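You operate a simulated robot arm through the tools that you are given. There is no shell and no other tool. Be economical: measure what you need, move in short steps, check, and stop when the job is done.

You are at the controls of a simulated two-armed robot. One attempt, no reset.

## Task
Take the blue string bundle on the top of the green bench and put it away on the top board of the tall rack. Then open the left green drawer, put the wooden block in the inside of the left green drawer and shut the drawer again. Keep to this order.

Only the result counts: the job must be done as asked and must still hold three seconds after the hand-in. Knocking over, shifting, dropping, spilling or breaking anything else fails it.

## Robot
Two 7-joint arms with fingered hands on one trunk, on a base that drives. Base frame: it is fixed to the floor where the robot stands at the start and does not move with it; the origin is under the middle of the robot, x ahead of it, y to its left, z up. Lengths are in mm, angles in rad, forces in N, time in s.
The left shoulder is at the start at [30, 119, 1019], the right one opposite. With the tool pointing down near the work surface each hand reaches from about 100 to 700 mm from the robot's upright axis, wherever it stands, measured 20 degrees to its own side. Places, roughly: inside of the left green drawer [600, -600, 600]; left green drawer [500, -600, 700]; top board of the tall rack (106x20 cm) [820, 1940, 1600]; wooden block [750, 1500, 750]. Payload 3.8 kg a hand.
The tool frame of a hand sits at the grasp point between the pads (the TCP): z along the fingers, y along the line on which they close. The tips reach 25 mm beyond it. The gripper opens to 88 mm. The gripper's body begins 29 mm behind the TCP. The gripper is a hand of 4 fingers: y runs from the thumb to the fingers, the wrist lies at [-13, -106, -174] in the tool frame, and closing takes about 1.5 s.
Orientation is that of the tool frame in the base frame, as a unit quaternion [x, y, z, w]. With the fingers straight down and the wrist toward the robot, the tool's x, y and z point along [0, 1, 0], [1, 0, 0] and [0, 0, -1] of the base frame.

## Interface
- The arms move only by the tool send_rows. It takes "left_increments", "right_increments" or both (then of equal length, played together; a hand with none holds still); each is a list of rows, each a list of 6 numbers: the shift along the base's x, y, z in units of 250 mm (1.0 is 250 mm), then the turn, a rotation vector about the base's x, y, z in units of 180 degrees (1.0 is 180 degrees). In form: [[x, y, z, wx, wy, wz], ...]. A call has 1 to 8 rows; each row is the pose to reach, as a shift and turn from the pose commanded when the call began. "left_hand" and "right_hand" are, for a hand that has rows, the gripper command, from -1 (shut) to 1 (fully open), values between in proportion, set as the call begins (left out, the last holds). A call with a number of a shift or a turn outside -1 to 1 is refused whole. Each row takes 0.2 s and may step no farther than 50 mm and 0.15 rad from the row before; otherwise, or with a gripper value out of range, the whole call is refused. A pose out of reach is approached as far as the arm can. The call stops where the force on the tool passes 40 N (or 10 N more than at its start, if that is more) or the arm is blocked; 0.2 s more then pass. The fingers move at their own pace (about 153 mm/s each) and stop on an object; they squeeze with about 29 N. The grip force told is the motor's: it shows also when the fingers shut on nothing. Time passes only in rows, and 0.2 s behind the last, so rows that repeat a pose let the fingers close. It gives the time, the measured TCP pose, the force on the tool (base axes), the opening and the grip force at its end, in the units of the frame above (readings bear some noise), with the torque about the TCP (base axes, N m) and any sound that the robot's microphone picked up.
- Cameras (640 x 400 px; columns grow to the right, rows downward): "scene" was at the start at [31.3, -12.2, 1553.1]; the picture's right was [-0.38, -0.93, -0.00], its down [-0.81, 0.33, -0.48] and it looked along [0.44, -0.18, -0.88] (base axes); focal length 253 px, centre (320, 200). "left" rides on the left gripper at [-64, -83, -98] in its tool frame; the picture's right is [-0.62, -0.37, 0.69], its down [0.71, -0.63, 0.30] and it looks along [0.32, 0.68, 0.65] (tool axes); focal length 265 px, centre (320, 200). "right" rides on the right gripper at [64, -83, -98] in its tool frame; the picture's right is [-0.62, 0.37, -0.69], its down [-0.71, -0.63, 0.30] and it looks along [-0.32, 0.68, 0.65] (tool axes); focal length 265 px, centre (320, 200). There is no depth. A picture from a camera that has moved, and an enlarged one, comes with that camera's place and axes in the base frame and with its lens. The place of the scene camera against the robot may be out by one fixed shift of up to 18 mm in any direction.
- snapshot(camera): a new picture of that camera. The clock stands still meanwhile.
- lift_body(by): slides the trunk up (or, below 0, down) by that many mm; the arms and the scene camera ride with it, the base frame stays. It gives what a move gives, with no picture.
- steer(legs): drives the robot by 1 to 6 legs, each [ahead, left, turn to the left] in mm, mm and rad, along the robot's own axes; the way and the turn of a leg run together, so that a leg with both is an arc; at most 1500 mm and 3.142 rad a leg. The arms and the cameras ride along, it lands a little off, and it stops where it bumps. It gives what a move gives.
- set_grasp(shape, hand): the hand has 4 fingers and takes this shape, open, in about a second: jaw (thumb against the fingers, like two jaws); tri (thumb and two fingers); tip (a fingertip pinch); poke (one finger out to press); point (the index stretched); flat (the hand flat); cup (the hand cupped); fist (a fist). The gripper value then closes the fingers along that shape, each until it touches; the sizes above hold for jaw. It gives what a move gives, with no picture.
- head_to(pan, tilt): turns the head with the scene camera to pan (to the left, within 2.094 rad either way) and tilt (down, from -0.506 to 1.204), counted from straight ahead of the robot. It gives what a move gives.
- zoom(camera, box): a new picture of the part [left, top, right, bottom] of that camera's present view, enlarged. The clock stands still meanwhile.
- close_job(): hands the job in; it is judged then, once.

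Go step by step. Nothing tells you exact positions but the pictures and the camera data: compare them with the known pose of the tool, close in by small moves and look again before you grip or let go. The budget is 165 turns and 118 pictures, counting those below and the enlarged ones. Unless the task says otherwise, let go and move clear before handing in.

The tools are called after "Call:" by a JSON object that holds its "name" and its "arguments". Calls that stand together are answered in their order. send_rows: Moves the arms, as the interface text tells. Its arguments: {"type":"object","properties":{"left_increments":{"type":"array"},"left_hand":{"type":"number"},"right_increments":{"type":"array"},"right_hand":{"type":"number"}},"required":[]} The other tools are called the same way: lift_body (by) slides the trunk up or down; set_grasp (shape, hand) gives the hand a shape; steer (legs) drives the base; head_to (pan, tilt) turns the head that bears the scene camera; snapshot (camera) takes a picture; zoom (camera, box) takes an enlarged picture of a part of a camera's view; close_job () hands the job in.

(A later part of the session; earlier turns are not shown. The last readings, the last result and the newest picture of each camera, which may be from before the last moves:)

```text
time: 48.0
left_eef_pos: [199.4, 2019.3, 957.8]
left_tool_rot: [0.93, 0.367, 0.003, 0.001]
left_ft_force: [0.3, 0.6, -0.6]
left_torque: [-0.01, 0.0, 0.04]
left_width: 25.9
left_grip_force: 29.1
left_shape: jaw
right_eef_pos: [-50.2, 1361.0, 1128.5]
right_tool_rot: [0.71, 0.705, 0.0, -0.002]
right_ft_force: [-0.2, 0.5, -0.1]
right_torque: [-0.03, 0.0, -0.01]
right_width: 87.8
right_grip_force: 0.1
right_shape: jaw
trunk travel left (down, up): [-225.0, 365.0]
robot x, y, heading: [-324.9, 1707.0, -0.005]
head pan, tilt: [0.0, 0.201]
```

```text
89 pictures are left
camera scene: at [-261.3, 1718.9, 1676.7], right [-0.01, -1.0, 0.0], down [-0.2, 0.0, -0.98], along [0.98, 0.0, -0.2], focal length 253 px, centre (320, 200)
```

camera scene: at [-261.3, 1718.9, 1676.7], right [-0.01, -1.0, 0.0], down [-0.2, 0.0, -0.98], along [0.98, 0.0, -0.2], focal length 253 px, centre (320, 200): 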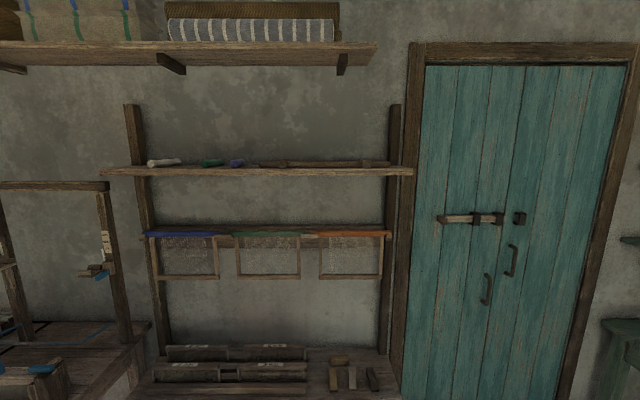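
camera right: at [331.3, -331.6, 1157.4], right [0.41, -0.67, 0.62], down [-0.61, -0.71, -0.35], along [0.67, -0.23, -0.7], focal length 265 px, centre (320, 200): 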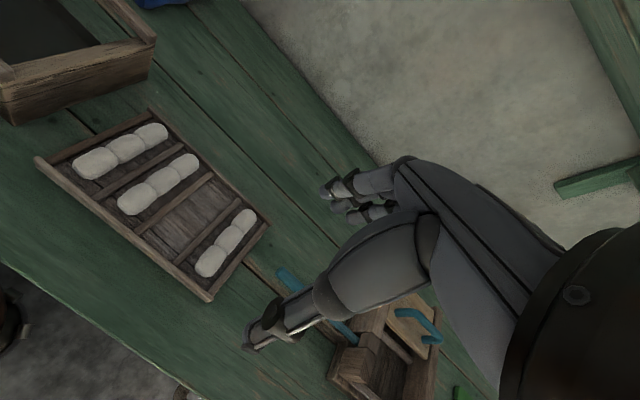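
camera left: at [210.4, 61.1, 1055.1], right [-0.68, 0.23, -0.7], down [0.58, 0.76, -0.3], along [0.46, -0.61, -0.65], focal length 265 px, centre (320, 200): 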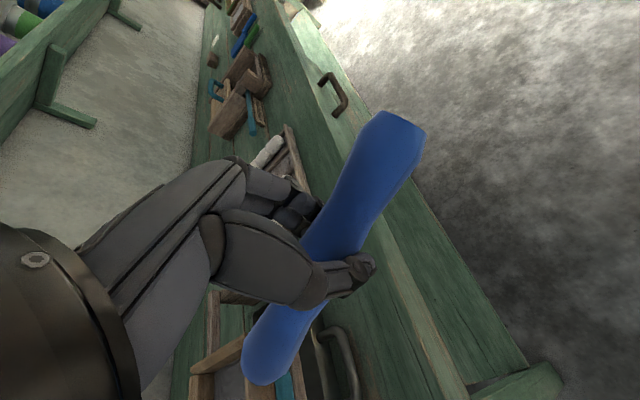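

Call:
{"name": "zoom", "arguments": {"camera": "scene", "box": [90, 90, 420, 220]}}

Call:
{"name": "lift_body", "arguments": {"by": 365}}

Call:
{"name": "head_to", "arguments": {"pan": 0.0, "tilt": 0.4}}

Call:
{"name": "zoom", "arguments": {"camera": "scene", "box": [90, 90, 420, 270]}}

```text
1.94 times, centred on (255, 155) of scene
camera zoom: at [-261.3, 1718.9, 1676.7], right [-0.01, -1.0, 0.0], down [-0.2, 0.0, -0.98], along [0.98, 0.0, -0.2], focal length 490 px, centre (446, 287)
```

zoom: 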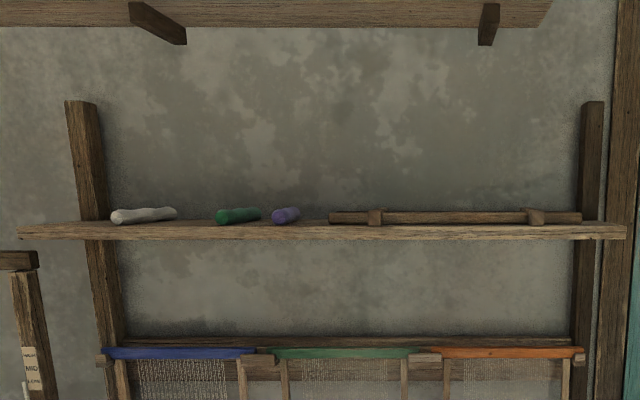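

```text
time: 51.6
left_eef_pos: [200.1, 2019.7, 1322.1]
left_tool_rot: [0.93, 0.367, 0.003, 0.001]
left_ft_force: [-0.4, 0.2, 0.3]
left_torque: [0.02, 0.0, 0.02]
left_width: 26.0
left_grip_force: 29.2
left_shape: jaw
right_eef_pos: [-49.9, 1360.4, 1494.0]
right_tool_rot: [0.71, 0.704, 0.0, -0.001]
right_ft_force: [-0.4, -0.6, -0.1]
right_torque: [0.03, 0.02, 0.0]
right_width: 88.1
right_grip_force: 0.2
right_shape: jaw
trunk travel left (down, up): [-590.0, 0.0]
robot x, y, heading: [-331.4, 1701.2, -0.002]
head pan, tilt: [0.0, 0.201]
```

```text
time: 52.3
left_eef_pos: [200.6, 2019.6, 1321.8]
left_tool_rot: [0.93, 0.366, 0.004, 0.001]
left_ft_force: [-0.2, -0.1, -0.4]
left_torque: [0.01, 0.01, -0.01]
left_width: 25.9
left_grip_force: 28.6
left_shape: jaw
right_eef_pos: [-48.9, 1361.2, 1493.9]
right_tool_rot: [0.71, 0.704, 0.0, -0.001]
right_ft_force: [0.5, -0.7, 0.3]
right_torque: [0.0, -0.02, -0.02]
right_width: 87.9
right_grip_force: 0.0
right_shape: jaw
trunk travel left (down, up): [-590.0, 0.0]
robot x, y, heading: [-326.7, 1707.3, -0.001]
head pan, tilt: [0.0, 0.4]
```

```text
1.94 times, centred on (255, 180) of scene
camera zoom: at [-261.8, 1718.8, 2023.2], right [-0.01, -1.0, 0.0], down [-0.39, 0.0, -0.92], along [0.92, -0.01, -0.39], focal length 490 px, centre (446, 239)
```

zoom: 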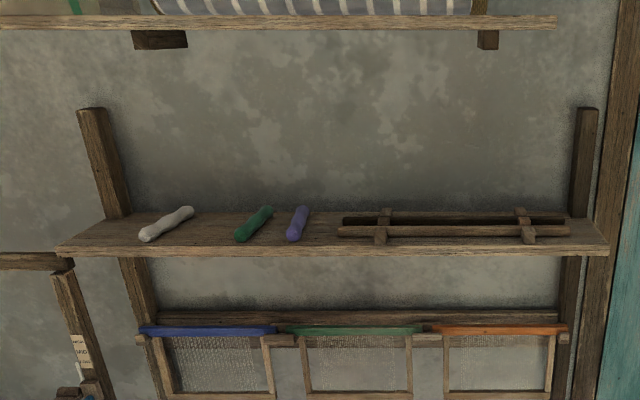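

The board (top ≈1602, front edge ≈x 695) carries white, green and purple bundles laid along x at y ≈2340, 2140, 2045, with a free gap at y≈2240. I'll take the blue one there; first move opposite the gap, turn right a bit, and raise the hand.

Call:
{"name": "steer", "arguments": {"legs": [[0, 425, 0], [0, 0, -0.55]]}}

Call:
{"name": "send_rows", "arguments": {"left_increments": [[-0.08, 0.06, 0.18, 0, 0, -0.02], [-0.16, 0.12, 0.36, 0, 0, -0.04], [-0.24, 0.18, 0.54, 0, 0, -0.06], [-0.32, 0.24, 0.7, 0, 0, -0.08], [-0.4, 0.3, 0.85, 0, 0, -0.085], [-0.48, 0.36, 0.98, 0, 0, -0.085], [-0.56, 0.42, 1.0, 0, 0, -0.085]]}}

Call:
{"name": "send_rows", "arguments": {"left_increments": [[-0.05, 0.03, 0.18, 0, 0, 0], [-0.1, 0.06, 0.36, 0, 0, 0], [-0.1, 0.06, 0.52, 0, 0, 0], [-0.1, 0.06, 0.6, 0, 0, 0]]}}

Call:
{"name": "head_to", "arguments": {"pan": 0.6, "tilt": 0.45}}

Call:
{"name": "snapshot", "arguments": {"camera": "scene"}}

```text
time: 56.4
left_eef_pos: [286.5, 2127.9, 1322.7]
left_tool_rot: [0.994, 0.105, 0.003, 0.003]
left_ft_force: [-0.1, 0.4, 0.2]
left_torque: [-0.01, -0.01, -0.01]
left_width: 26.0
left_grip_force: 28.6
left_shape: jaw
right_eef_pos: [-264.3, 1692.6, 1492.7]
right_tool_rot: [0.872, 0.49, 0.0, 0.0]
right_ft_force: [0.3, 1.0, -0.9]
right_torque: [-0.03, 0.04, 0.0]
right_width: 87.9
right_grip_force: 0.1
right_shape: jaw
trunk travel left (down, up): [-590.0, 0.0]
robot x, y, heading: [-321.7, 2132.5, -0.547]
head pan, tilt: [0.0, 0.4]
```

```text
refused: row 1 steps farther than a row can; nothing moved
```

```text
time: 57.4
left_eef_pos: [260.0, 2141.1, 1473.7]
left_tool_rot: [0.994, 0.105, 0.002, 0.002]
left_ft_force: [-0.4, 0.1, -0.9]
left_torque: [0.02, 0.02, -0.02]
left_width: 25.7
left_grip_force: 29.5
left_shape: jaw
right_eef_pos: [-265.6, 1691.2, 1493.2]
right_tool_rot: [0.872, 0.49, 0.0, -0.001]
right_ft_force: [-0.5, -0.3, 0.0]
right_torque: [0.02, 0.01, -0.01]
right_width: 88.0
right_grip_force: 0.1
right_shape: jaw
trunk travel left (down, up): [-590.0, 0.0]
robot x, y, heading: [-326.3, 2128.2, -0.547]
head pan, tilt: [0.0, 0.4]
```

```text
time: 58.4
left_eef_pos: [259.3, 2142.8, 1473.9]
left_tool_rot: [0.995, 0.105, 0.003, 0.002]
left_ft_force: [0.5, 0.6, -0.5]
left_torque: [0.0, -0.01, 0.03]
left_width: 25.7
left_grip_force: 29.2
left_shape: jaw
right_eef_pos: [-265.4, 1691.3, 1493.9]
right_tool_rot: [0.871, 0.491, 0.0, -0.001]
right_ft_force: [-0.5, 0.0, 0.0]
right_torque: [-0.03, 0.0, 0.03]
right_width: 88.2
right_grip_force: 0.1
right_shape: jaw
trunk travel left (down, up): [-590.0, 0.0]
robot x, y, heading: [-321.8, 2129.1, -0.548]
head pan, tilt: [0.6, 0.45]
```

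```text
86 pictures are left
camera scene: at [-258.6, 2157.6, 2018.5], right [0.05, -1.0, 0.0], down [-0.43, -0.02, -0.9], along [0.9, 0.05, -0.44], focal length 253 px, centre (320, 200)
```

scene: 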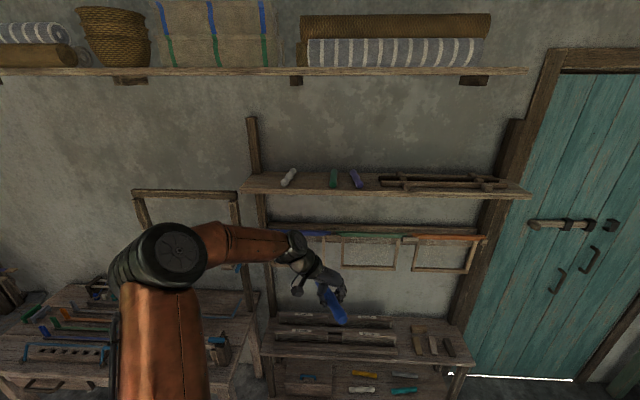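

Good view; the gap centre is y≈2248. I'll raise the hand to z≈1720 and turn the bundle parallel to its neighbours.

Call:
{"name": "send_rows", "arguments": {"left_increments": [[-0.078, 0.058, 0.14, 0, 0, -0.012], [-0.156, 0.116, 0.28, 0, 0, -0.024], [-0.234, 0.175, 0.42, 0, 0, -0.036], [-0.313, 0.233, 0.56, 0, 0, -0.048], [-0.391, 0.291, 0.7, 0, 0, -0.061], [-0.47, 0.35, 0.84, 0, 0, -0.073], [-0.548, 0.408, 0.984, 0, 0, -0.085]]}}

Call:
{"name": "snapshot", "arguments": {"camera": "scene"}}

Call:
{"name": "snapshot", "arguments": {"camera": "left"}}

```text
time: 60.0
left_eef_pos: [122.9, 2245.4, 1718.7]
left_tool_rot: [1.0, -0.028, 0.002, 0.003]
left_ft_force: [-1.0, 0.0, 0.3]
left_torque: [-0.01, -0.01, 0.01]
left_width: 25.6
left_grip_force: 28.9
left_shape: jaw
right_eef_pos: [-266.3, 1691.2, 1493.0]
right_tool_rot: [0.872, 0.49, 0.0, -0.001]
right_ft_force: [0.2, -1.0, -0.1]
right_torque: [-0.02, -0.01, -0.01]
right_width: 88.0
right_grip_force: 0.0
right_shape: jaw
trunk travel left (down, up): [-590.0, 0.0]
robot x, y, heading: [-324.3, 2131.1, -0.547]
head pan, tilt: [0.6, 0.45]
```

```text
85 pictures are left
camera scene: at [-260.5, 2158.2, 2018.5], right [0.06, -1.0, 0.0], down [-0.43, -0.02, -0.9], along [0.9, 0.05, -0.43], focal length 253 px, centre (320, 200)
```

scene: 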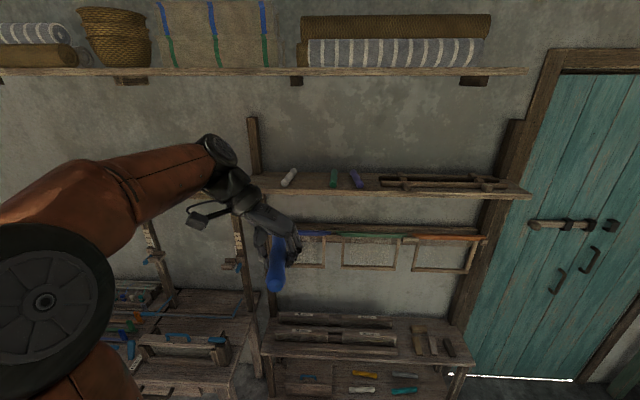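

```text
84 pictures are left
camera left: at [63.8, 2333.8, 1816.4], right [-0.6, 0.4, -0.7], down [0.75, 0.59, -0.3], along [0.29, -0.71, -0.65], focal length 265 px, centre (320, 200)
```

left: 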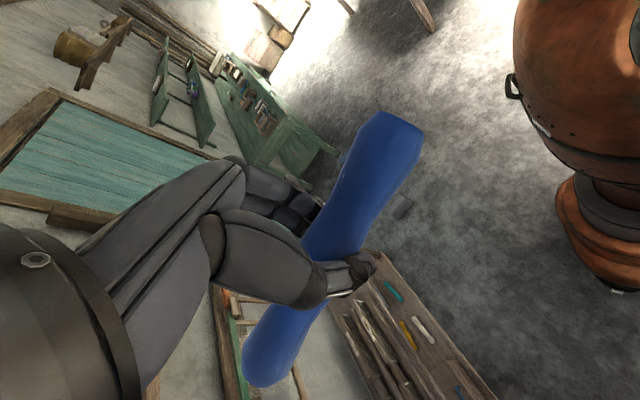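

The arm is raised with clearance. I'll drive in +x by about 450 mm and look again.

Call:
{"name": "steer", "arguments": {"legs": [[388, 236, 0]]}}

Call:
{"name": "snapshot", "arguments": {"camera": "scene"}}

Call:
{"name": "head_to", "arguments": {"pan": 1.2, "tilt": 0.4}}

Call:
{"name": "snapshot", "arguments": {"camera": "scene"}}

```text
time: 62.8
left_eef_pos: [578.3, 2244.7, 1718.8]
left_tool_rot: [1.0, -0.028, 0.003, 0.002]
left_ft_force: [0.0, 0.8, -0.6]
left_torque: [0.0, 0.01, 0.0]
left_width: 25.7
left_grip_force: 29.1
left_shape: jaw
right_eef_pos: [188.4, 1692.2, 1492.6]
right_tool_rot: [0.871, 0.491, 0.0, -0.001]
right_ft_force: [0.0, -0.2, 0.6]
right_torque: [-0.03, -0.02, 0.02]
right_width: 88.0
right_grip_force: 0.1
right_shape: jaw
trunk travel left (down, up): [-590.0, 0.0]
robot x, y, heading: [132.7, 2132.2, -0.542]
head pan, tilt: [0.6, 0.45]
```

```text
83 pictures are left
camera scene: at [193.9, 2158.0, 2018.6], right [0.06, -1.0, 0.0], down [-0.43, -0.02, -0.9], along [0.9, 0.05, -0.43], focal length 253 px, centre (320, 200)
```

scene: 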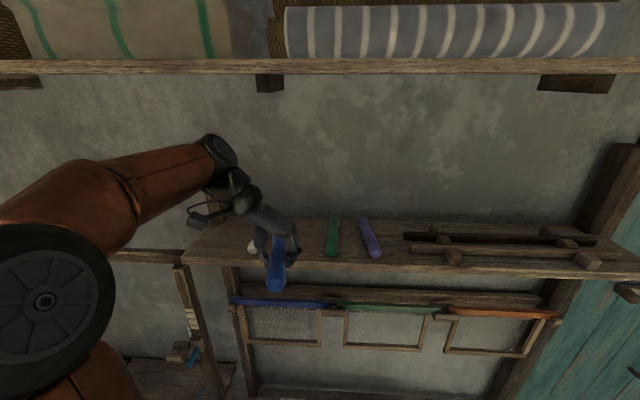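

```text
time: 63.8
left_eef_pos: [580.0, 2245.7, 1718.9]
left_tool_rot: [1.0, -0.027, 0.003, 0.003]
left_ft_force: [0.0, 0.2, -0.8]
left_torque: [-0.01, 0.0, -0.01]
left_width: 25.8
left_grip_force: 29.1
left_shape: jaw
right_eef_pos: [190.6, 1692.1, 1493.8]
right_tool_rot: [0.872, 0.49, 0.0, -0.002]
right_ft_force: [-0.3, 0.1, -0.2]
right_torque: [0.02, -0.02, 0.0]
right_width: 87.9
right_grip_force: 0.0
right_shape: jaw
trunk travel left (down, up): [-590.0, 0.0]
robot x, y, heading: [131.7, 2130.9, -0.541]
head pan, tilt: [1.201, 0.4]
```

```text
82 pictures are left
camera scene: at [178.2, 2209.3, 2023.1], right [0.61, -0.79, 0.0], down [-0.31, -0.24, -0.92], along [0.73, 0.56, -0.39], focal length 253 px, centre (320, 200)
```

scene: 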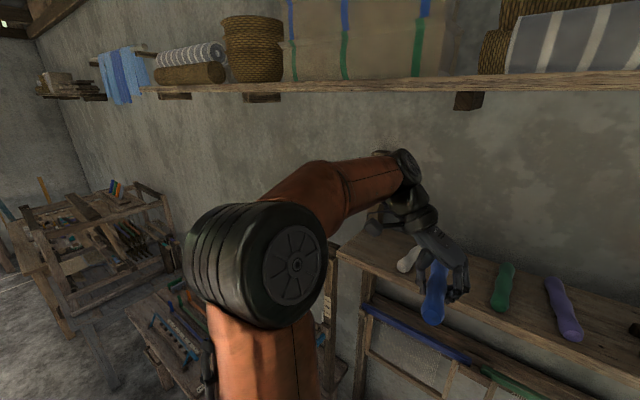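

Everything is clear. Raise slightly, then drive the next 150 mm.

Call:
{"name": "send_rows", "arguments": {"left_increments": [[0, 0, 0.05, 0, 0, 0], [0, 0, 0.1, 0, 0, 0]]}}

Call:
{"name": "steer", "arguments": {"legs": [[129, 77, 0]]}}

Call:
{"name": "snapshot", "arguments": {"camera": "scene"}}

Call:
{"name": "snapshot", "arguments": {"camera": "left"}}

```text
time: 64.4
left_eef_pos: [581.0, 2245.2, 1743.1]
left_tool_rot: [1.0, -0.027, 0.003, 0.003]
left_ft_force: [0.7, -0.1, 0.5]
left_torque: [0.01, -0.02, -0.02]
left_width: 25.9
left_grip_force: 29.0
left_shape: jaw
right_eef_pos: [189.1, 1691.8, 1492.9]
right_tool_rot: [0.872, 0.49, 0.0, -0.001]
right_ft_force: [0.3, -0.4, 1.0]
right_torque: [0.02, -0.04, -0.01]
right_width: 87.9
right_grip_force: 0.1
right_shape: jaw
trunk travel left (down, up): [-590.0, 0.0]
robot x, y, heading: [130.9, 2130.1, -0.548]
head pan, tilt: [1.201, 0.4]
```

```text
time: 65.7
left_eef_pos: [729.3, 2241.5, 1743.8]
left_tool_rot: [1.0, -0.028, 0.003, 0.003]
left_ft_force: [-0.6, -0.4, -1.0]
left_torque: [0.03, 0.0, 0.03]
left_width: 25.7
left_grip_force: 29.0
left_shape: jaw
right_eef_pos: [338.3, 1690.3, 1493.6]
right_tool_rot: [0.872, 0.49, 0.001, 0.0]
right_ft_force: [-0.2, 0.7, 0.7]
right_torque: [-0.02, 0.0, 0.0]
right_width: 88.0
right_grip_force: 0.0
right_shape: jaw
trunk travel left (down, up): [-590.0, 0.0]
robot x, y, heading: [284.5, 2128.4, -0.547]
head pan, tilt: [1.201, 0.4]
```

```text
81 pictures are left
camera scene: at [325.9, 2207.4, 2023.3], right [0.61, -0.79, 0.0], down [-0.31, -0.24, -0.92], along [0.73, 0.56, -0.39], focal length 253 px, centre (320, 200)
```

scene: 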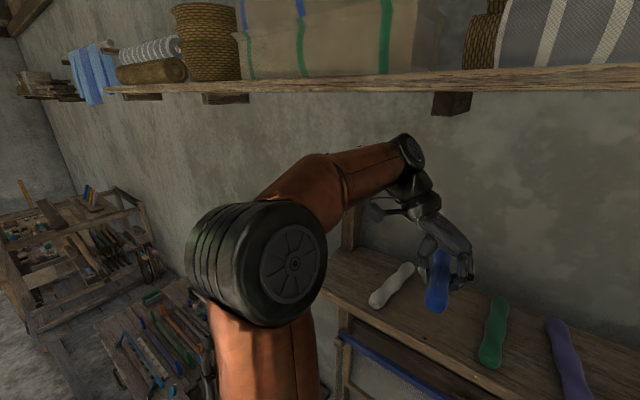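

```text
80 pictures are left
camera left: at [669.7, 2330.4, 1841.3], right [-0.59, 0.4, -0.7], down [0.75, 0.59, -0.3], along [0.29, -0.7, -0.65], focal length 265 px, centre (320, 200)
```

left: 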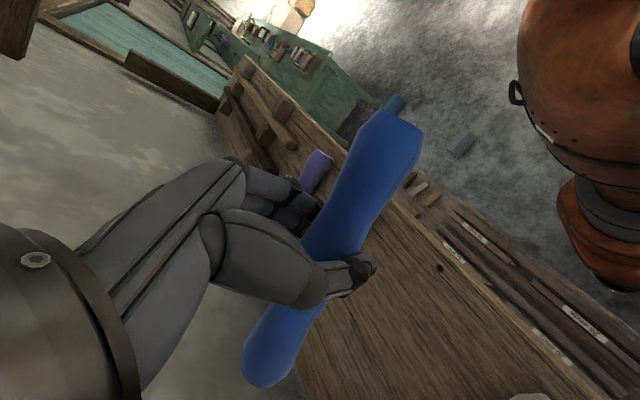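

The gap's centre is y≈2255. Move over it and lower to about 60 mm above the resting height.

Call:
{"name": "send_rows", "arguments": {"left_increments": [[0.1, 0.025, 0, 0, 0, -0.01], [0.204, 0.05, 0, 0, 0, -0.02], [0.204, 0.05, -0.08, 0, 0, -0.02], [0.204, 0.05, -0.16, 0, 0, -0.02], [0.204, 0.05, -0.22, 0, 0, -0.02]]}}

Call:
{"name": "snapshot", "arguments": {"camera": "scene"}}

Call:
{"name": "snapshot", "arguments": {"camera": "left"}}

```text
time: 66.9
left_eef_pos: [784.0, 2256.1, 1687.5]
left_tool_rot: [0.998, -0.059, 0.003, 0.003]
left_ft_force: [-0.2, -0.1, 0.2]
left_torque: [-0.01, 0.03, 0.01]
left_width: 25.6
left_grip_force: 28.6
left_shape: jaw
right_eef_pos: [339.5, 1690.0, 1493.6]
right_tool_rot: [0.872, 0.489, 0.0, -0.001]
right_ft_force: [-0.9, 0.2, -0.2]
right_torque: [-0.01, -0.02, 0.01]
right_width: 88.0
right_grip_force: 0.1
right_shape: jaw
trunk travel left (down, up): [-590.0, 0.0]
robot x, y, heading: [284.2, 2128.4, -0.545]
head pan, tilt: [1.201, 0.4]
```

```text
79 pictures are left
camera scene: at [330.3, 2207.5, 2023.1], right [0.61, -0.79, 0.0], down [-0.31, -0.24, -0.92], along [0.73, 0.56, -0.39], focal length 253 px, centre (320, 200)
```

scene: 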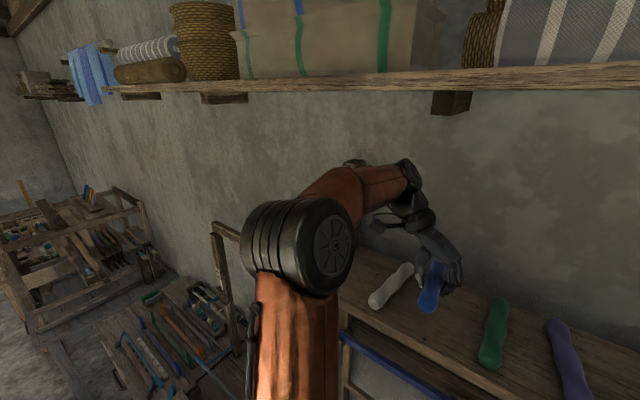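

```text
78 pictures are left
camera left: at [729.6, 2348.3, 1785.6], right [-0.57, 0.43, -0.7], down [0.79, 0.54, -0.3], along [0.24, -0.72, -0.65], focal length 265 px, centre (320, 200)
```

left: 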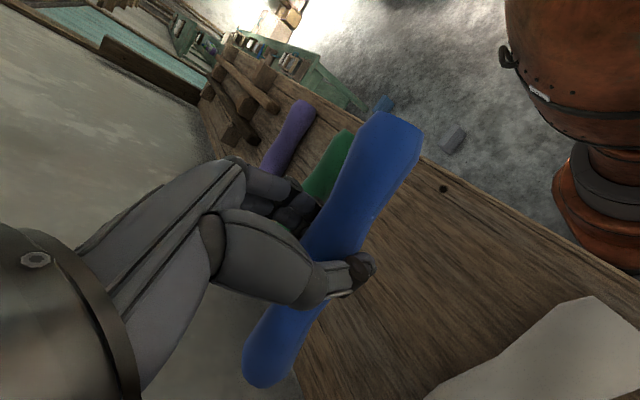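

White's near edge is about y 2327, so there's room. I'll shift 4 mm right and lower slowly until the bundle rests on the board.

Call:
{"name": "send_rows", "arguments": {"left_increments": [[0, -0.016, -0.05, 0, 0, 0], [0, -0.016, -0.09, 0, 0, 0], [0, -0.016, -0.13, 0, 0, 0], [0, -0.016, -0.16, 0, 0, 0]]}}

Call:
{"name": "snapshot", "arguments": {"camera": "scene"}}

Call:
{"name": "snapshot", "arguments": {"camera": "left"}}

```text
time: 67.9
left_eef_pos: [783.3, 2249.3, 1647.5]
left_tool_rot: [0.998, -0.06, 0.003, 0.004]
left_ft_force: [-0.1, -1.1, 0.0]
left_torque: [0.02, -0.01, -0.01]
left_width: 25.8
left_grip_force: 28.9
left_shape: jaw
right_eef_pos: [339.1, 1689.9, 1494.6]
right_tool_rot: [0.872, 0.49, -0.001, -0.001]
right_ft_force: [-0.2, -0.1, 1.4]
right_torque: [-0.02, 0.0, 0.04]
right_width: 88.1
right_grip_force: 0.0
right_shape: jaw
trunk travel left (down, up): [-590.0, 0.0]
robot x, y, heading: [285.8, 2131.2, -0.549]
head pan, tilt: [1.201, 0.4]
```

```text
77 pictures are left
camera scene: at [329.5, 2207.2, 2023.2], right [0.61, -0.79, 0.0], down [-0.31, -0.24, -0.92], along [0.73, 0.56, -0.39], focal length 253 px, centre (320, 200)
```

scene: 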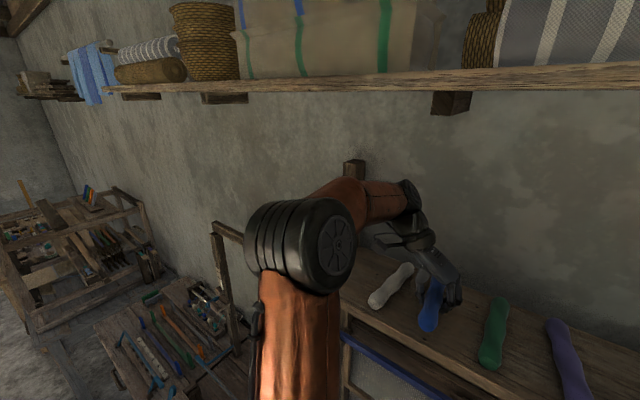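

```text
76 pictures are left
camera left: at [729.0, 2341.8, 1745.5], right [-0.57, 0.43, -0.7], down [0.79, 0.54, -0.3], along [0.24, -0.72, -0.65], focal length 265 px, centre (320, 200)
```

left: 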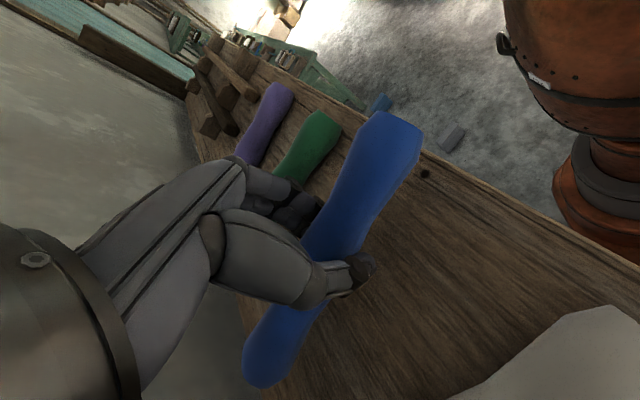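

Call:
{"name": "send_rows", "arguments": {"left_increments": [[0, 0, -0.02, 0, 0, 0], [0, 0, -0.04, 0, 0, 0], [0, 0, -0.06, 0, 0, 0], [0, 0, -0.075, 0, 0, 0]]}}

Call:
{"name": "snapshot", "arguments": {"camera": "left"}}

```text
time: 68.9
left_eef_pos: [783.6, 2250.3, 1630.7]
left_tool_rot: [0.998, -0.061, 0.003, 0.003]
left_ft_force: [-1.1, -0.4, 0.7]
left_torque: [-0.02, -0.03, -0.02]
left_width: 25.8
left_grip_force: 29.0
left_shape: jaw
right_eef_pos: [339.1, 1689.9, 1493.5]
right_tool_rot: [0.872, 0.49, 0.0, -0.001]
right_ft_force: [-0.1, 0.6, 0.3]
right_torque: [0.0, 0.01, 0.02]
right_width: 88.2
right_grip_force: 0.0
right_shape: jaw
trunk travel left (down, up): [-590.0, 0.0]
robot x, y, heading: [282.6, 2129.0, -0.546]
head pan, tilt: [1.201, 0.4]
```

```text
75 pictures are left
camera left: at [729.3, 2342.5, 1726.7], right [-0.57, 0.44, -0.7], down [0.79, 0.54, -0.3], along [0.24, -0.72, -0.65], focal length 265 px, centre (320, 200)
```

left: 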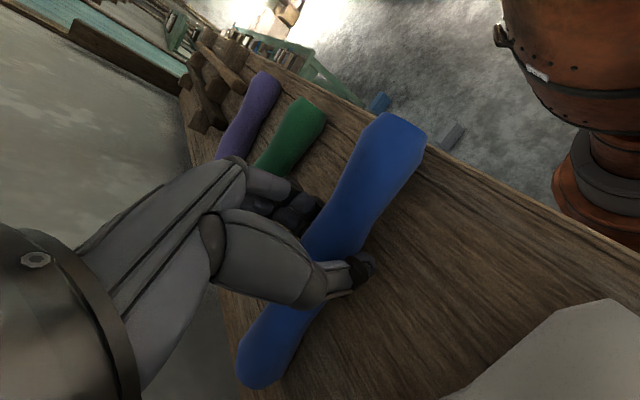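

Call:
{"name": "send_rows", "arguments": {"left_increments": [[0, 0, -0.012, 0, 0, 0], [0, 0, -0.024, 0, 0, 0], [0, 0, -0.036, 0, 0, 0]]}}

Call:
{"name": "snapshot", "arguments": {"camera": "left"}}

Call:
{"name": "zoom", "arguments": {"camera": "scene", "box": [340, 230, 540, 390]}}

```text
time: 69.9
left_eef_pos: [783.7, 2249.8, 1625.3]
left_tool_rot: [0.998, -0.058, 0.009, 0.005]
left_ft_force: [-3.3, 1.7, 13.0]
left_torque: [0.25, 0.04, -0.02]
left_width: 26.4
left_grip_force: 29.2
left_shape: jaw
right_eef_pos: [339.2, 1690.0, 1492.9]
right_tool_rot: [0.872, 0.489, 0.001, -0.001]
right_ft_force: [0.3, -0.7, 0.4]
right_torque: [-0.01, 0.02, 0.01]
right_width: 87.9
right_grip_force: 0.1
right_shape: jaw
trunk travel left (down, up): [-590.0, 0.0]
robot x, y, heading: [282.3, 2129.0, -0.54]
head pan, tilt: [1.201, 0.4]
stopped in row 3 (left hand): the force on the tool passed its limit at 42 N (the readings are from after the stop); the commanded pose is now the measured one
```

```text
74 pictures are left
camera left: at [728.6, 2342.5, 1721.9], right [-0.56, 0.43, -0.71], down [0.79, 0.54, -0.3], along [0.25, -0.72, -0.64], focal length 265 px, centre (320, 200)
```

left: 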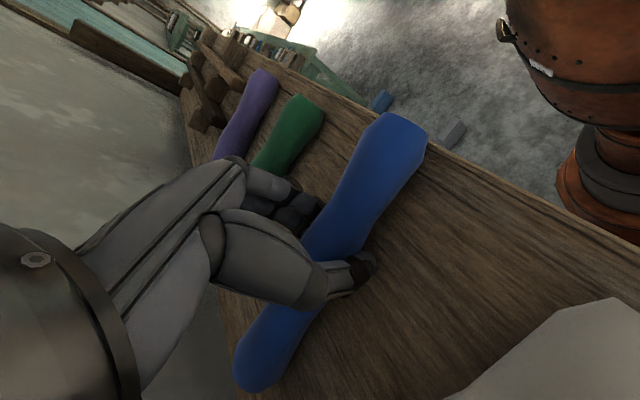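

```text
2.50 times, centred on (440, 310) of scene
camera zoom: at [328.1, 2207.5, 2023.1], right [0.61, -0.79, 0.0], down [-0.31, -0.24, -0.92], along [0.73, 0.56, -0.39], focal length 632 px, centre (20, -75)
```

zoom: 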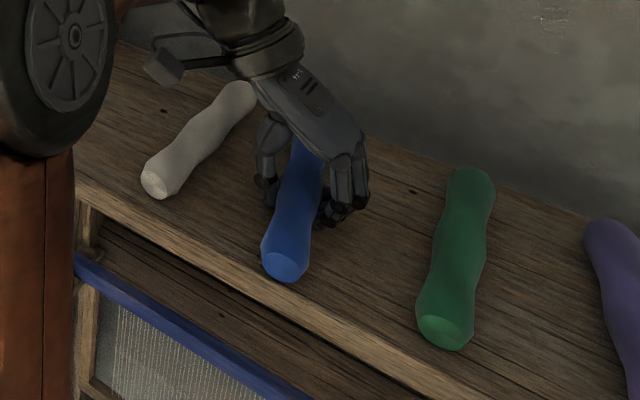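

The bundle rests on the board, inside the edge. Open partially, then lift straight up.

Call:
{"name": "send_rows", "arguments": {"left_increments": [[0, 0, 0, 0, 0, 0], [0, 0, 0, 0, 0, 0], [0, 0, 0, 0, 0, 0], [0, 0, 0, 0, 0, 0]], "left_hand": 0.4}}

Call:
{"name": "send_rows", "arguments": {"left_increments": [[0, 0, 0.05, 0, 0, 0], [0, 0, 0.1, 0, 0, 0], [0, 0, 0.18, 0, 0, 0], [0, 0, 0.28, 0, 0, 0], [0, 0, 0.38, 0, 0, 0], [0, 0, 0.48, 0, 0, 0]]}}

Call:
{"name": "zoom", "arguments": {"camera": "scene", "box": [340, 200, 640, 390]}}

Call:
{"name": "snapshot", "arguments": {"camera": "left"}}

```text
time: 70.9
left_eef_pos: [782.1, 2246.9, 1625.8]
left_tool_rot: [0.998, -0.06, 0.008, 0.003]
left_ft_force: [-1.8, -4.5, 21.0]
left_torque: [0.4, 0.09, 0.04]
left_width: 53.1
left_grip_force: 0.1
left_shape: jaw
right_eef_pos: [338.4, 1687.9, 1493.0]
right_tool_rot: [0.873, 0.488, 0.002, -0.001]
right_ft_force: [-0.3, -0.5, -0.2]
right_torque: [0.0, 0.0, -0.01]
right_width: 88.3
right_grip_force: 0.1
right_shape: jaw
trunk travel left (down, up): [-590.0, 0.0]
robot x, y, heading: [279.3, 2128.7, -0.548]
head pan, tilt: [1.201, 0.4]
```

```text
time: 72.3
left_eef_pos: [785.1, 2249.4, 1744.3]
left_tool_rot: [0.998, -0.06, 0.007, 0.004]
left_ft_force: [-0.3, 0.1, -1.1]
left_torque: [-0.02, 0.0, -0.03]
left_width: 61.5
left_grip_force: 0.0
left_shape: jaw
right_eef_pos: [339.6, 1688.9, 1493.1]
right_tool_rot: [0.872, 0.49, 0.0, -0.001]
right_ft_force: [0.4, 0.2, 0.5]
right_torque: [0.02, 0.03, 0.02]
right_width: 88.0
right_grip_force: 0.1
right_shape: jaw
trunk travel left (down, up): [-590.0, 0.0]
robot x, y, heading: [282.2, 2128.2, -0.545]
head pan, tilt: [1.201, 0.4]
```

```text
2.11 times, centred on (490, 295) of scene
camera zoom: at [329.1, 2206.5, 2023.2], right [0.61, -0.79, 0.0], down [-0.31, -0.24, -0.92], along [0.73, 0.56, -0.39], focal length 532 px, centre (-38, 0)
```

zoom: 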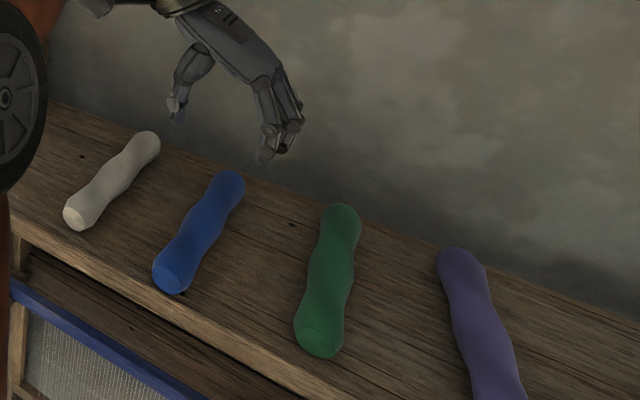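

```text
71 pictures are left
camera left: at [729.1, 2341.8, 1841.0], right [-0.56, 0.43, -0.7], down [0.79, 0.54, -0.3], along [0.25, -0.72, -0.64], focal length 265 px, centre (320, 200)
```

left: 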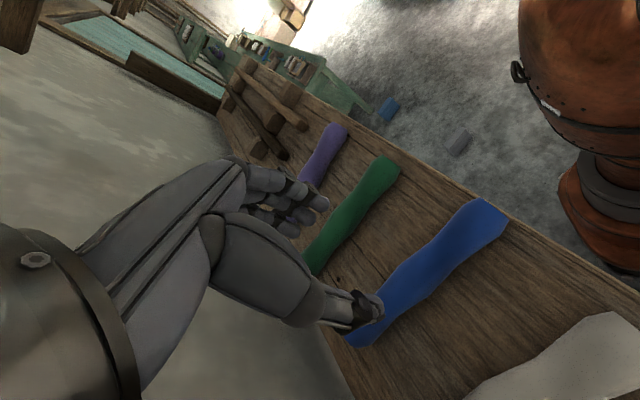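

The blue bundle lies neatly between white and green. Now I back out, face ahead, and go back to the bench's left drawer.

Call:
{"name": "steer", "arguments": {"legs": [[-514, -312, 0], [0, 0, 0.546], [0, -1250, 0], [0, -1250, 0]]}}

Call:
{"name": "lift_body", "arguments": {"by": -415}}

Call:
{"name": "head_to", "arguments": {"pan": -0.3, "tilt": 0.8}}

Call:
{"name": "snapshot", "arguments": {"camera": "scene"}}

```text
time: 88.9
left_eef_pos: [-8.2, -3.9, 1743.6]
left_tool_rot: [0.982, 0.188, 0.007, 0.003]
left_ft_force: [0.0, 0.6, 0.6]
left_torque: [-0.02, 0.0, -0.01]
left_width: 61.6
left_grip_force: 0.1
left_shape: jaw
right_eef_pos: [-131.5, -708.2, 1494.5]
right_tool_rot: [0.726, 0.688, 0.0, 0.0]
right_ft_force: [-1.0, 0.1, -0.4]
right_torque: [-0.04, -0.03, -0.02]
right_width: 87.5
right_grip_force: 0.1
right_shape: jaw
trunk travel left (down, up): [-590.0, 0.0]
robot x, y, heading: [-391.1, -352.6, -0.047]
head pan, tilt: [1.201, 0.4]
```

```text
refused: -415 is not a number from -400 to 400
```

```text
time: 90.5
left_eef_pos: [-7.9, -4.4, 1744.3]
left_tool_rot: [0.982, 0.188, 0.008, 0.003]
left_ft_force: [-0.7, -0.2, 0.3]
left_torque: [0.0, 0.03, -0.01]
left_width: 61.5
left_grip_force: 0.1
left_shape: jaw
right_eef_pos: [-131.4, -708.9, 1492.5]
right_tool_rot: [0.726, 0.688, -0.001, -0.001]
right_ft_force: [-0.2, 0.3, 0.0]
right_torque: [-0.01, 0.01, 0.05]
right_width: 88.2
right_grip_force: 0.2
right_shape: jaw
trunk travel left (down, up): [-590.0, 0.0]
robot x, y, heading: [-391.4, -351.4, -0.048]
head pan, tilt: [-0.3, 0.799]
```

```text
70 pictures are left
camera scene: at [-344.7, -365.6, 1988.1], right [-0.34, -0.94, 0.0], down [-0.67, 0.25, -0.7], along [0.66, -0.24, -0.72], focal length 253 px, centre (320, 200)
```

scene: 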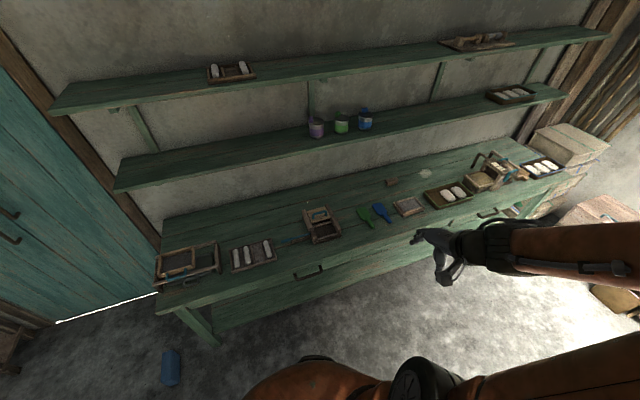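

I see both drawers; the left one's handle is near (340, -544, ~700). I'll lower the trunk, square up, and drive closer.

Call:
{"name": "lift_body", "arguments": {"by": -400}}

Call:
{"name": "steer", "arguments": {"legs": [[0, 0, 0.048], [190, 0, 0]]}}

Call:
{"name": "head_to", "arguments": {"pan": -0.3, "tilt": 0.8}}

Call:
{"name": "snapshot", "arguments": {"camera": "scene"}}

Call:
{"name": "snapshot", "arguments": {"camera": "right"}}

```text
time: 94.4
left_eef_pos: [-8.1, -4.6, 1343.8]
left_tool_rot: [0.982, 0.188, 0.009, 0.002]
left_ft_force: [-0.7, 0.2, -1.1]
left_torque: [0.02, -0.05, 0.0]
left_width: 61.6
left_grip_force: 0.2
left_shape: jaw
right_eef_pos: [-131.4, -708.5, 1093.5]
right_tool_rot: [0.725, 0.688, -0.001, -0.001]
right_ft_force: [-0.9, -0.2, -0.1]
right_torque: [0.04, 0.01, 0.02]
right_width: 87.9
right_grip_force: 0.0
right_shape: jaw
trunk travel left (down, up): [-190.0, 400.0]
robot x, y, heading: [-389.5, -349.6, -0.046]
head pan, tilt: [-0.3, 0.799]
```

```text
time: 96.3
left_eef_pos: [166.3, 14.3, 1343.9]
left_tool_rot: [0.977, 0.213, 0.008, 0.002]
left_ft_force: [-0.1, 0.5, 0.8]
left_torque: [0.03, 0.05, -0.02]
left_width: 61.5
left_grip_force: 0.0
left_shape: jaw
right_eef_pos: [76.1, -697.4, 1093.1]
right_tool_rot: [0.708, 0.706, -0.001, -0.003]
right_ft_force: [0.3, 0.3, -0.3]
right_torque: [-0.02, 0.04, 0.01]
right_width: 87.8
right_grip_force: 0.1
right_shape: jaw
trunk travel left (down, up): [-190.0, 400.0]
robot x, y, heading: [-201.2, -352.3, -0.005]
head pan, tilt: [-0.3, 0.799]
```

```text
time: 96.9
left_eef_pos: [165.9, 13.9, 1344.5]
left_tool_rot: [0.977, 0.212, 0.007, 0.002]
left_ft_force: [-0.2, 0.2, -0.6]
left_torque: [-0.01, 0.0, -0.04]
left_width: 61.4
left_grip_force: 0.0
left_shape: jaw
right_eef_pos: [75.3, -697.0, 1093.1]
right_tool_rot: [0.708, 0.706, -0.001, -0.002]
right_ft_force: [0.2, 0.1, 0.3]
right_torque: [0.0, 0.02, 0.03]
right_width: 88.0
right_grip_force: 0.1
right_shape: jaw
trunk travel left (down, up): [-190.0, 400.0]
robot x, y, heading: [-201.8, -353.4, -0.001]
head pan, tilt: [-0.3, 0.799]
```

```text
69 pictures are left
camera scene: at [-152.6, -363.1, 1588.0], right [-0.3, -0.95, 0.0], down [-0.68, 0.21, -0.7], along [0.67, -0.21, -0.72], focal length 253 px, centre (320, 200)
```

scene: 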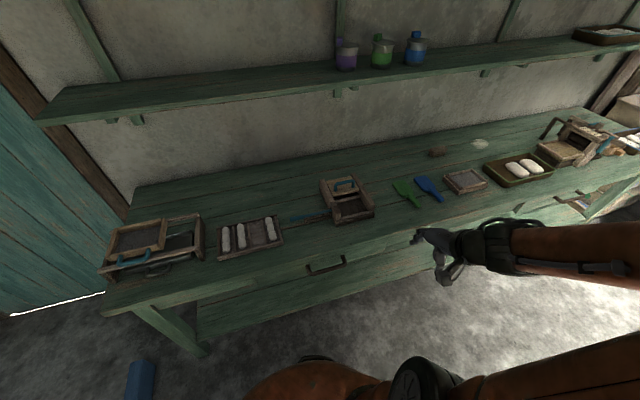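

```text
68 pictures are left
camera right: at [-5.6, -631.6, 1192.0], right [0.37, -0.62, 0.69], down [-0.63, -0.71, -0.3], along [0.68, -0.33, -0.66], focal length 265 px, centre (320, 200)
```

right: 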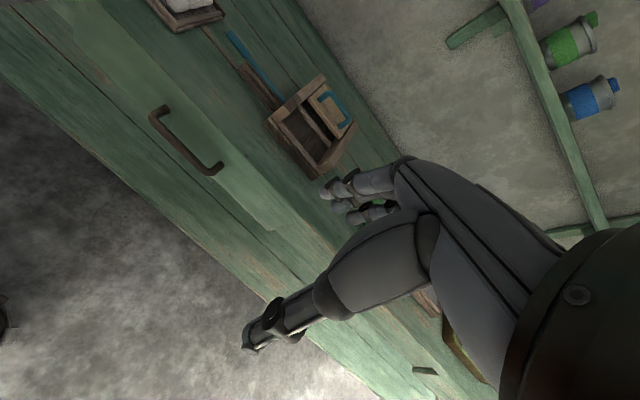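

The handle is near (345, -555, ~660), about 150 mm long. I'll bring the right hand in front of it with the fingers pitched forward.

Call:
{"name": "send_rows", "arguments": {"right_increments": [[0.05, 0.06, -0.13, 0, -0.046, 0], [0.1, 0.12, -0.27, 0, -0.092, 0], [0.15, 0.18, -0.4, 0, -0.138, 0], [0.2, 0.24, -0.54, 0, -0.184, 0], [0.25, 0.3, -0.67, 0, -0.23, 0], [0.3, 0.36, -0.8, 0, -0.276, 0], [0.35, 0.42, -0.94, 0, -0.322, 0]], "right_hand": 1}}

Call:
{"name": "send_rows", "arguments": {"right_increments": [[0.05, 0.06, -0.13, 0, -0.046, 0], [0.1, 0.12, -0.27, 0, -0.092, 0], [0.14, 0.14, -0.38, 0, -0.092, 0]]}}

Call:
{"name": "snapshot", "arguments": {"camera": "right"}}

Call:
{"name": "snapshot", "arguments": {"camera": "scene"}}

```text
time: 98.5
left_eef_pos: [166.1, 14.3, 1343.9]
left_tool_rot: [0.977, 0.212, 0.007, 0.002]
left_ft_force: [0.7, 0.2, 0.1]
left_torque: [0.04, 0.02, -0.03]
left_width: 61.4
left_grip_force: 0.1
left_shape: jaw
right_eef_pos: [165.4, -592.4, 856.8]
right_tool_rot: [0.62, 0.617, 0.343, 0.342]
right_ft_force: [-0.3, 0.2, 0.1]
right_torque: [0.0, -0.01, -0.01]
right_width: 87.8
right_grip_force: 0.0
right_shape: jaw
right hand out of reach, approached as far as the arm can: row 1, 2, 3, 4
trunk travel left (down, up): [-190.0, 400.0]
robot x, y, heading: [-201.9, -353.7, 0.0]
head pan, tilt: [-0.3, 0.799]
```

```text
time: 99.3
left_eef_pos: [165.2, 13.0, 1344.3]
left_tool_rot: [0.977, 0.212, 0.008, 0.002]
left_ft_force: [-0.4, -0.8, 0.1]
left_torque: [0.0, -0.02, 0.0]
left_width: 61.4
left_grip_force: 0.1
left_shape: jaw
right_eef_pos: [198.5, -557.5, 761.6]
right_tool_rot: [0.564, 0.562, 0.429, 0.426]
right_ft_force: [-0.1, -0.3, 0.1]
right_torque: [0.01, -0.03, 0.01]
right_width: 88.0
right_grip_force: 0.1
right_shape: jaw
trunk travel left (down, up): [-190.0, 400.0]
robot x, y, heading: [-200.9, -350.7, -0.001]
head pan, tilt: [-0.3, 0.799]
```

```text
67 pictures are left
camera right: at [82.5, -492.1, 709.1], right [-0.57, -0.62, 0.54], down [0.12, -0.71, -0.69], along [0.81, -0.33, 0.48], focal length 265 px, centre (320, 200)
```

right: 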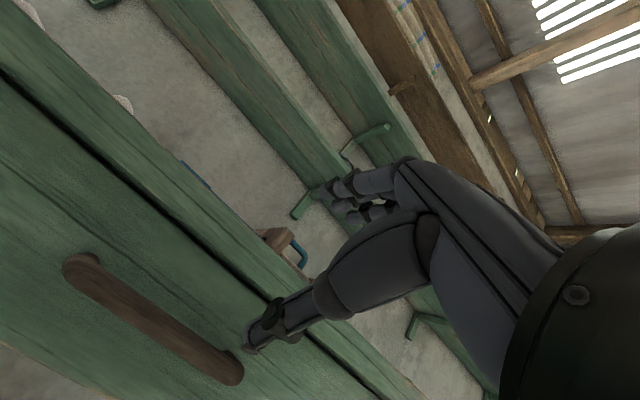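

```text
66 pictures are left
camera scene: at [-152.6, -363.2, 1588.1], right [-0.3, -0.95, 0.0], down [-0.68, 0.21, -0.7], along [0.67, -0.21, -0.72], focal length 253 px, centre (320, 200)
```

scene: 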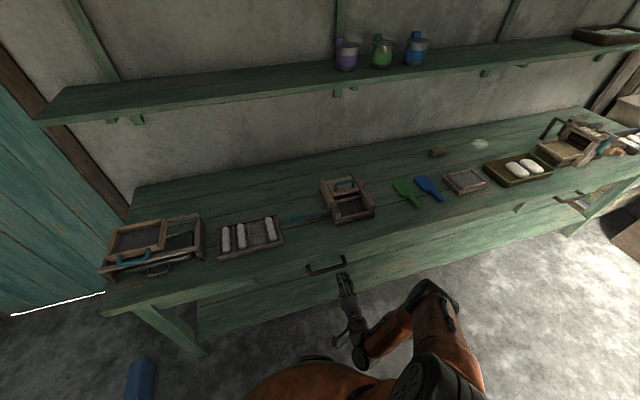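

The handle bar is at about (338, -552, 674). I'll line up just in front of it.

Call:
{"name": "send_rows", "arguments": {"right_increments": [[0, 0.01, -0.13, 0, 0, 0], [0.08, 0.018, -0.258, 0, 0, 0], [0.166, 0.018, -0.258, 0, 0, 0]]}}

Call:
{"name": "snapshot", "arguments": {"camera": "right"}}

Call:
{"name": "zoom", "arguments": {"camera": "scene", "box": [260, 210, 420, 330]}}

```text
time: 100.1
left_eef_pos: [165.9, 13.3, 1344.7]
left_tool_rot: [0.977, 0.212, 0.009, 0.003]
left_ft_force: [-0.2, -0.3, 0.5]
left_torque: [0.0, -0.03, 0.03]
left_width: 61.4
left_grip_force: 0.2
left_shape: jaw
right_eef_pos: [224.2, -558.1, 711.6]
right_tool_rot: [0.564, 0.563, 0.429, 0.426]
right_ft_force: [0.3, -0.4, -0.4]
right_torque: [0.0, 0.0, 0.02]
right_width: 88.0
right_grip_force: 0.0
right_shape: jaw
right hand out of reach, approached as far as the arm can: row 2, 3
trunk travel left (down, up): [-190.0, 400.0]
robot x, y, heading: [-202.6, -354.6, -0.005]
head pan, tilt: [-0.3, 0.799]
```

```text
65 pictures are left
camera right: at [109.5, -493.1, 657.9], right [-0.57, -0.62, 0.54], down [0.12, -0.71, -0.69], along [0.81, -0.33, 0.48], focal length 265 px, centre (320, 200)
```

right: 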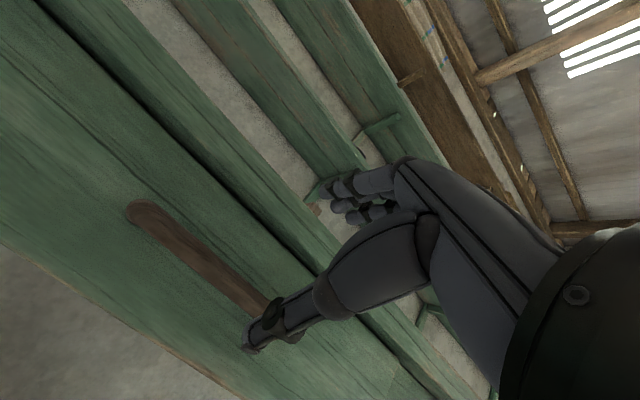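

```text
3.33 times, centred on (340, 270) of scene
camera zoom: at [-153.1, -363.1, 1588.1], right [-0.3, -0.95, 0.0], down [-0.68, 0.21, -0.7], along [0.67, -0.21, -0.72], focal length 842 px, centre (253, -33)
```

zoom: 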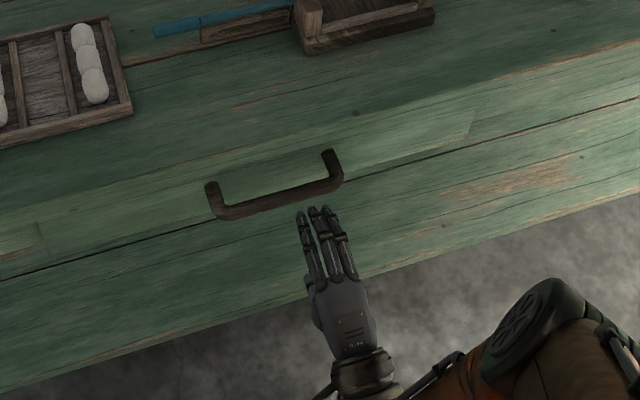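

The arm is at its limit for this posture, so I'll lower the trunk instead and close in with the base.

Call:
{"name": "lift_body", "arguments": {"by": -36}}

Call:
{"name": "steer", "arguments": {"legs": [[60, 8, 0]]}}

Call:
{"name": "snapshot", "arguments": {"camera": "right"}}

Call:
{"name": "zoom", "arguments": {"camera": "scene", "box": [260, 210, 420, 330]}}

```text
time: 100.9
left_eef_pos: [166.2, 14.1, 1308.0]
left_tool_rot: [0.977, 0.212, 0.008, 0.004]
left_ft_force: [0.4, -0.5, 0.6]
left_torque: [0.03, 0.0, 0.0]
left_width: 61.1
left_grip_force: 0.1
left_shape: jaw
right_eef_pos: [224.0, -558.4, 674.9]
right_tool_rot: [0.564, 0.563, 0.429, 0.426]
right_ft_force: [-1.2, 0.1, -0.3]
right_torque: [-0.01, 0.0, 0.01]
right_width: 88.4
right_grip_force: 0.1
right_shape: jaw
trunk travel left (down, up): [-154.0, 436.0]
robot x, y, heading: [-201.6, -350.1, -0.002]
head pan, tilt: [-0.3, 0.799]
```

```text
time: 101.9
left_eef_pos: [228.2, 21.9, 1306.8]
left_tool_rot: [0.977, 0.212, 0.006, 0.002]
left_ft_force: [-0.6, -0.3, -0.3]
left_torque: [0.0, 0.0, -0.01]
left_width: 61.6
left_grip_force: 0.1
left_shape: jaw
right_eef_pos: [286.9, -549.5, 674.6]
right_tool_rot: [0.564, 0.564, 0.429, 0.425]
right_ft_force: [-0.3, -0.2, -0.4]
right_torque: [0.01, 0.0, 0.02]
right_width: 88.0
right_grip_force: 0.1
right_shape: jaw
trunk travel left (down, up): [-154.0, 436.0]
robot x, y, heading: [-140.2, -344.9, -0.002]
head pan, tilt: [-0.3, 0.799]
```

```text
63 pictures are left
camera right: at [170.3, -484.7, 621.5], right [-0.57, -0.62, 0.54], down [0.12, -0.71, -0.69], along [0.81, -0.33, 0.48], focal length 265 px, centre (320, 200)
```

right: 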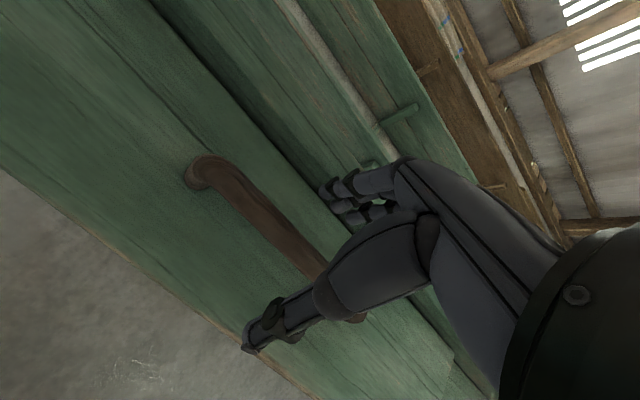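

```text
3.33 times, centred on (340, 270) of scene
camera zoom: at [-90.3, -354.7, 1551.9], right [-0.3, -0.96, 0.0], down [-0.69, 0.21, -0.7], along [0.66, -0.21, -0.72], focal length 842 px, centre (253, -33)
```

zoom: 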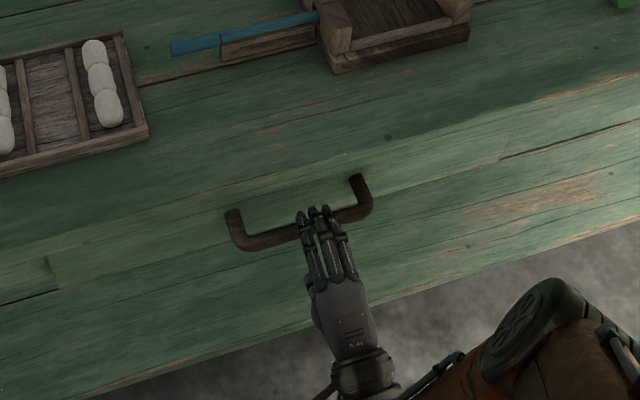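

Fingers are above and thumb below the bar (bar at x≈338, z≈671). Drive 36 mm more, then close.

Call:
{"name": "steer", "arguments": {"legs": [[36, 0, 0]]}}

Call:
{"name": "snapshot", "arguments": {"camera": "right"}}

Call:
{"name": "zoom", "arguments": {"camera": "scene", "box": [260, 210, 420, 330]}}

```text
time: 102.8
left_eef_pos: [264.2, 22.8, 1307.0]
left_tool_rot: [0.977, 0.214, 0.007, 0.002]
left_ft_force: [0.4, -0.2, 0.2]
left_torque: [0.01, 0.02, 0.0]
left_width: 61.3
left_grip_force: 0.1
left_shape: jaw
right_eef_pos: [323.8, -549.0, 674.8]
right_tool_rot: [0.565, 0.564, 0.428, 0.425]
right_ft_force: [0.3, 0.1, 0.1]
right_torque: [-0.01, 0.01, -0.01]
right_width: 88.0
right_grip_force: 0.0
right_shape: jaw
trunk travel left (down, up): [-154.0, 436.0]
robot x, y, heading: [-105.8, -347.9, -0.005]
head pan, tilt: [-0.3, 0.799]
```

```text
61 pictures are left
camera right: at [207.3, -484.5, 621.3], right [-0.57, -0.62, 0.54], down [0.12, -0.71, -0.69], along [0.82, -0.32, 0.48], focal length 265 px, centre (320, 200)
```

right: 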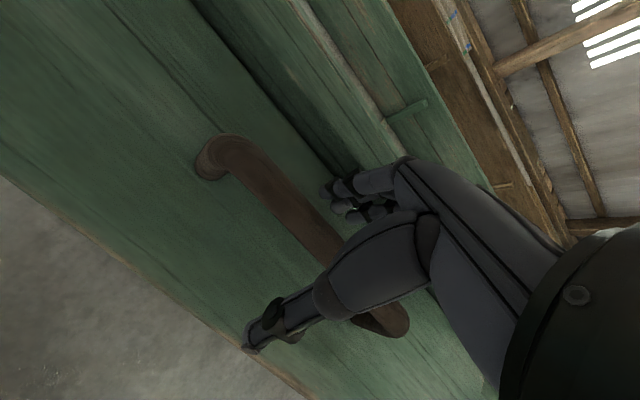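

```text
3.33 times, centred on (340, 270) of scene
camera zoom: at [-53.1, -355.0, 1551.9], right [-0.3, -0.96, 0.0], down [-0.69, 0.21, -0.7], along [0.66, -0.21, -0.72], focal length 842 px, centre (253, -33)
```

zoom: 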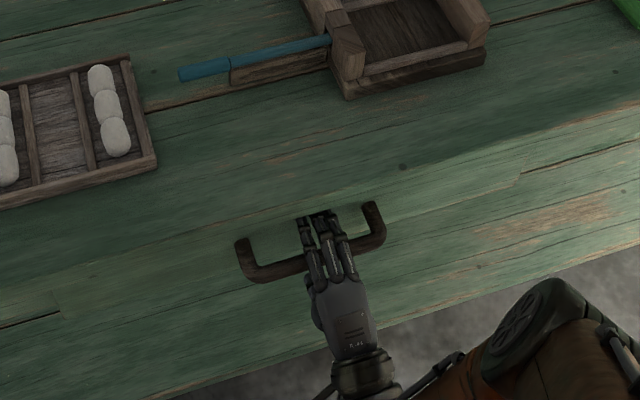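

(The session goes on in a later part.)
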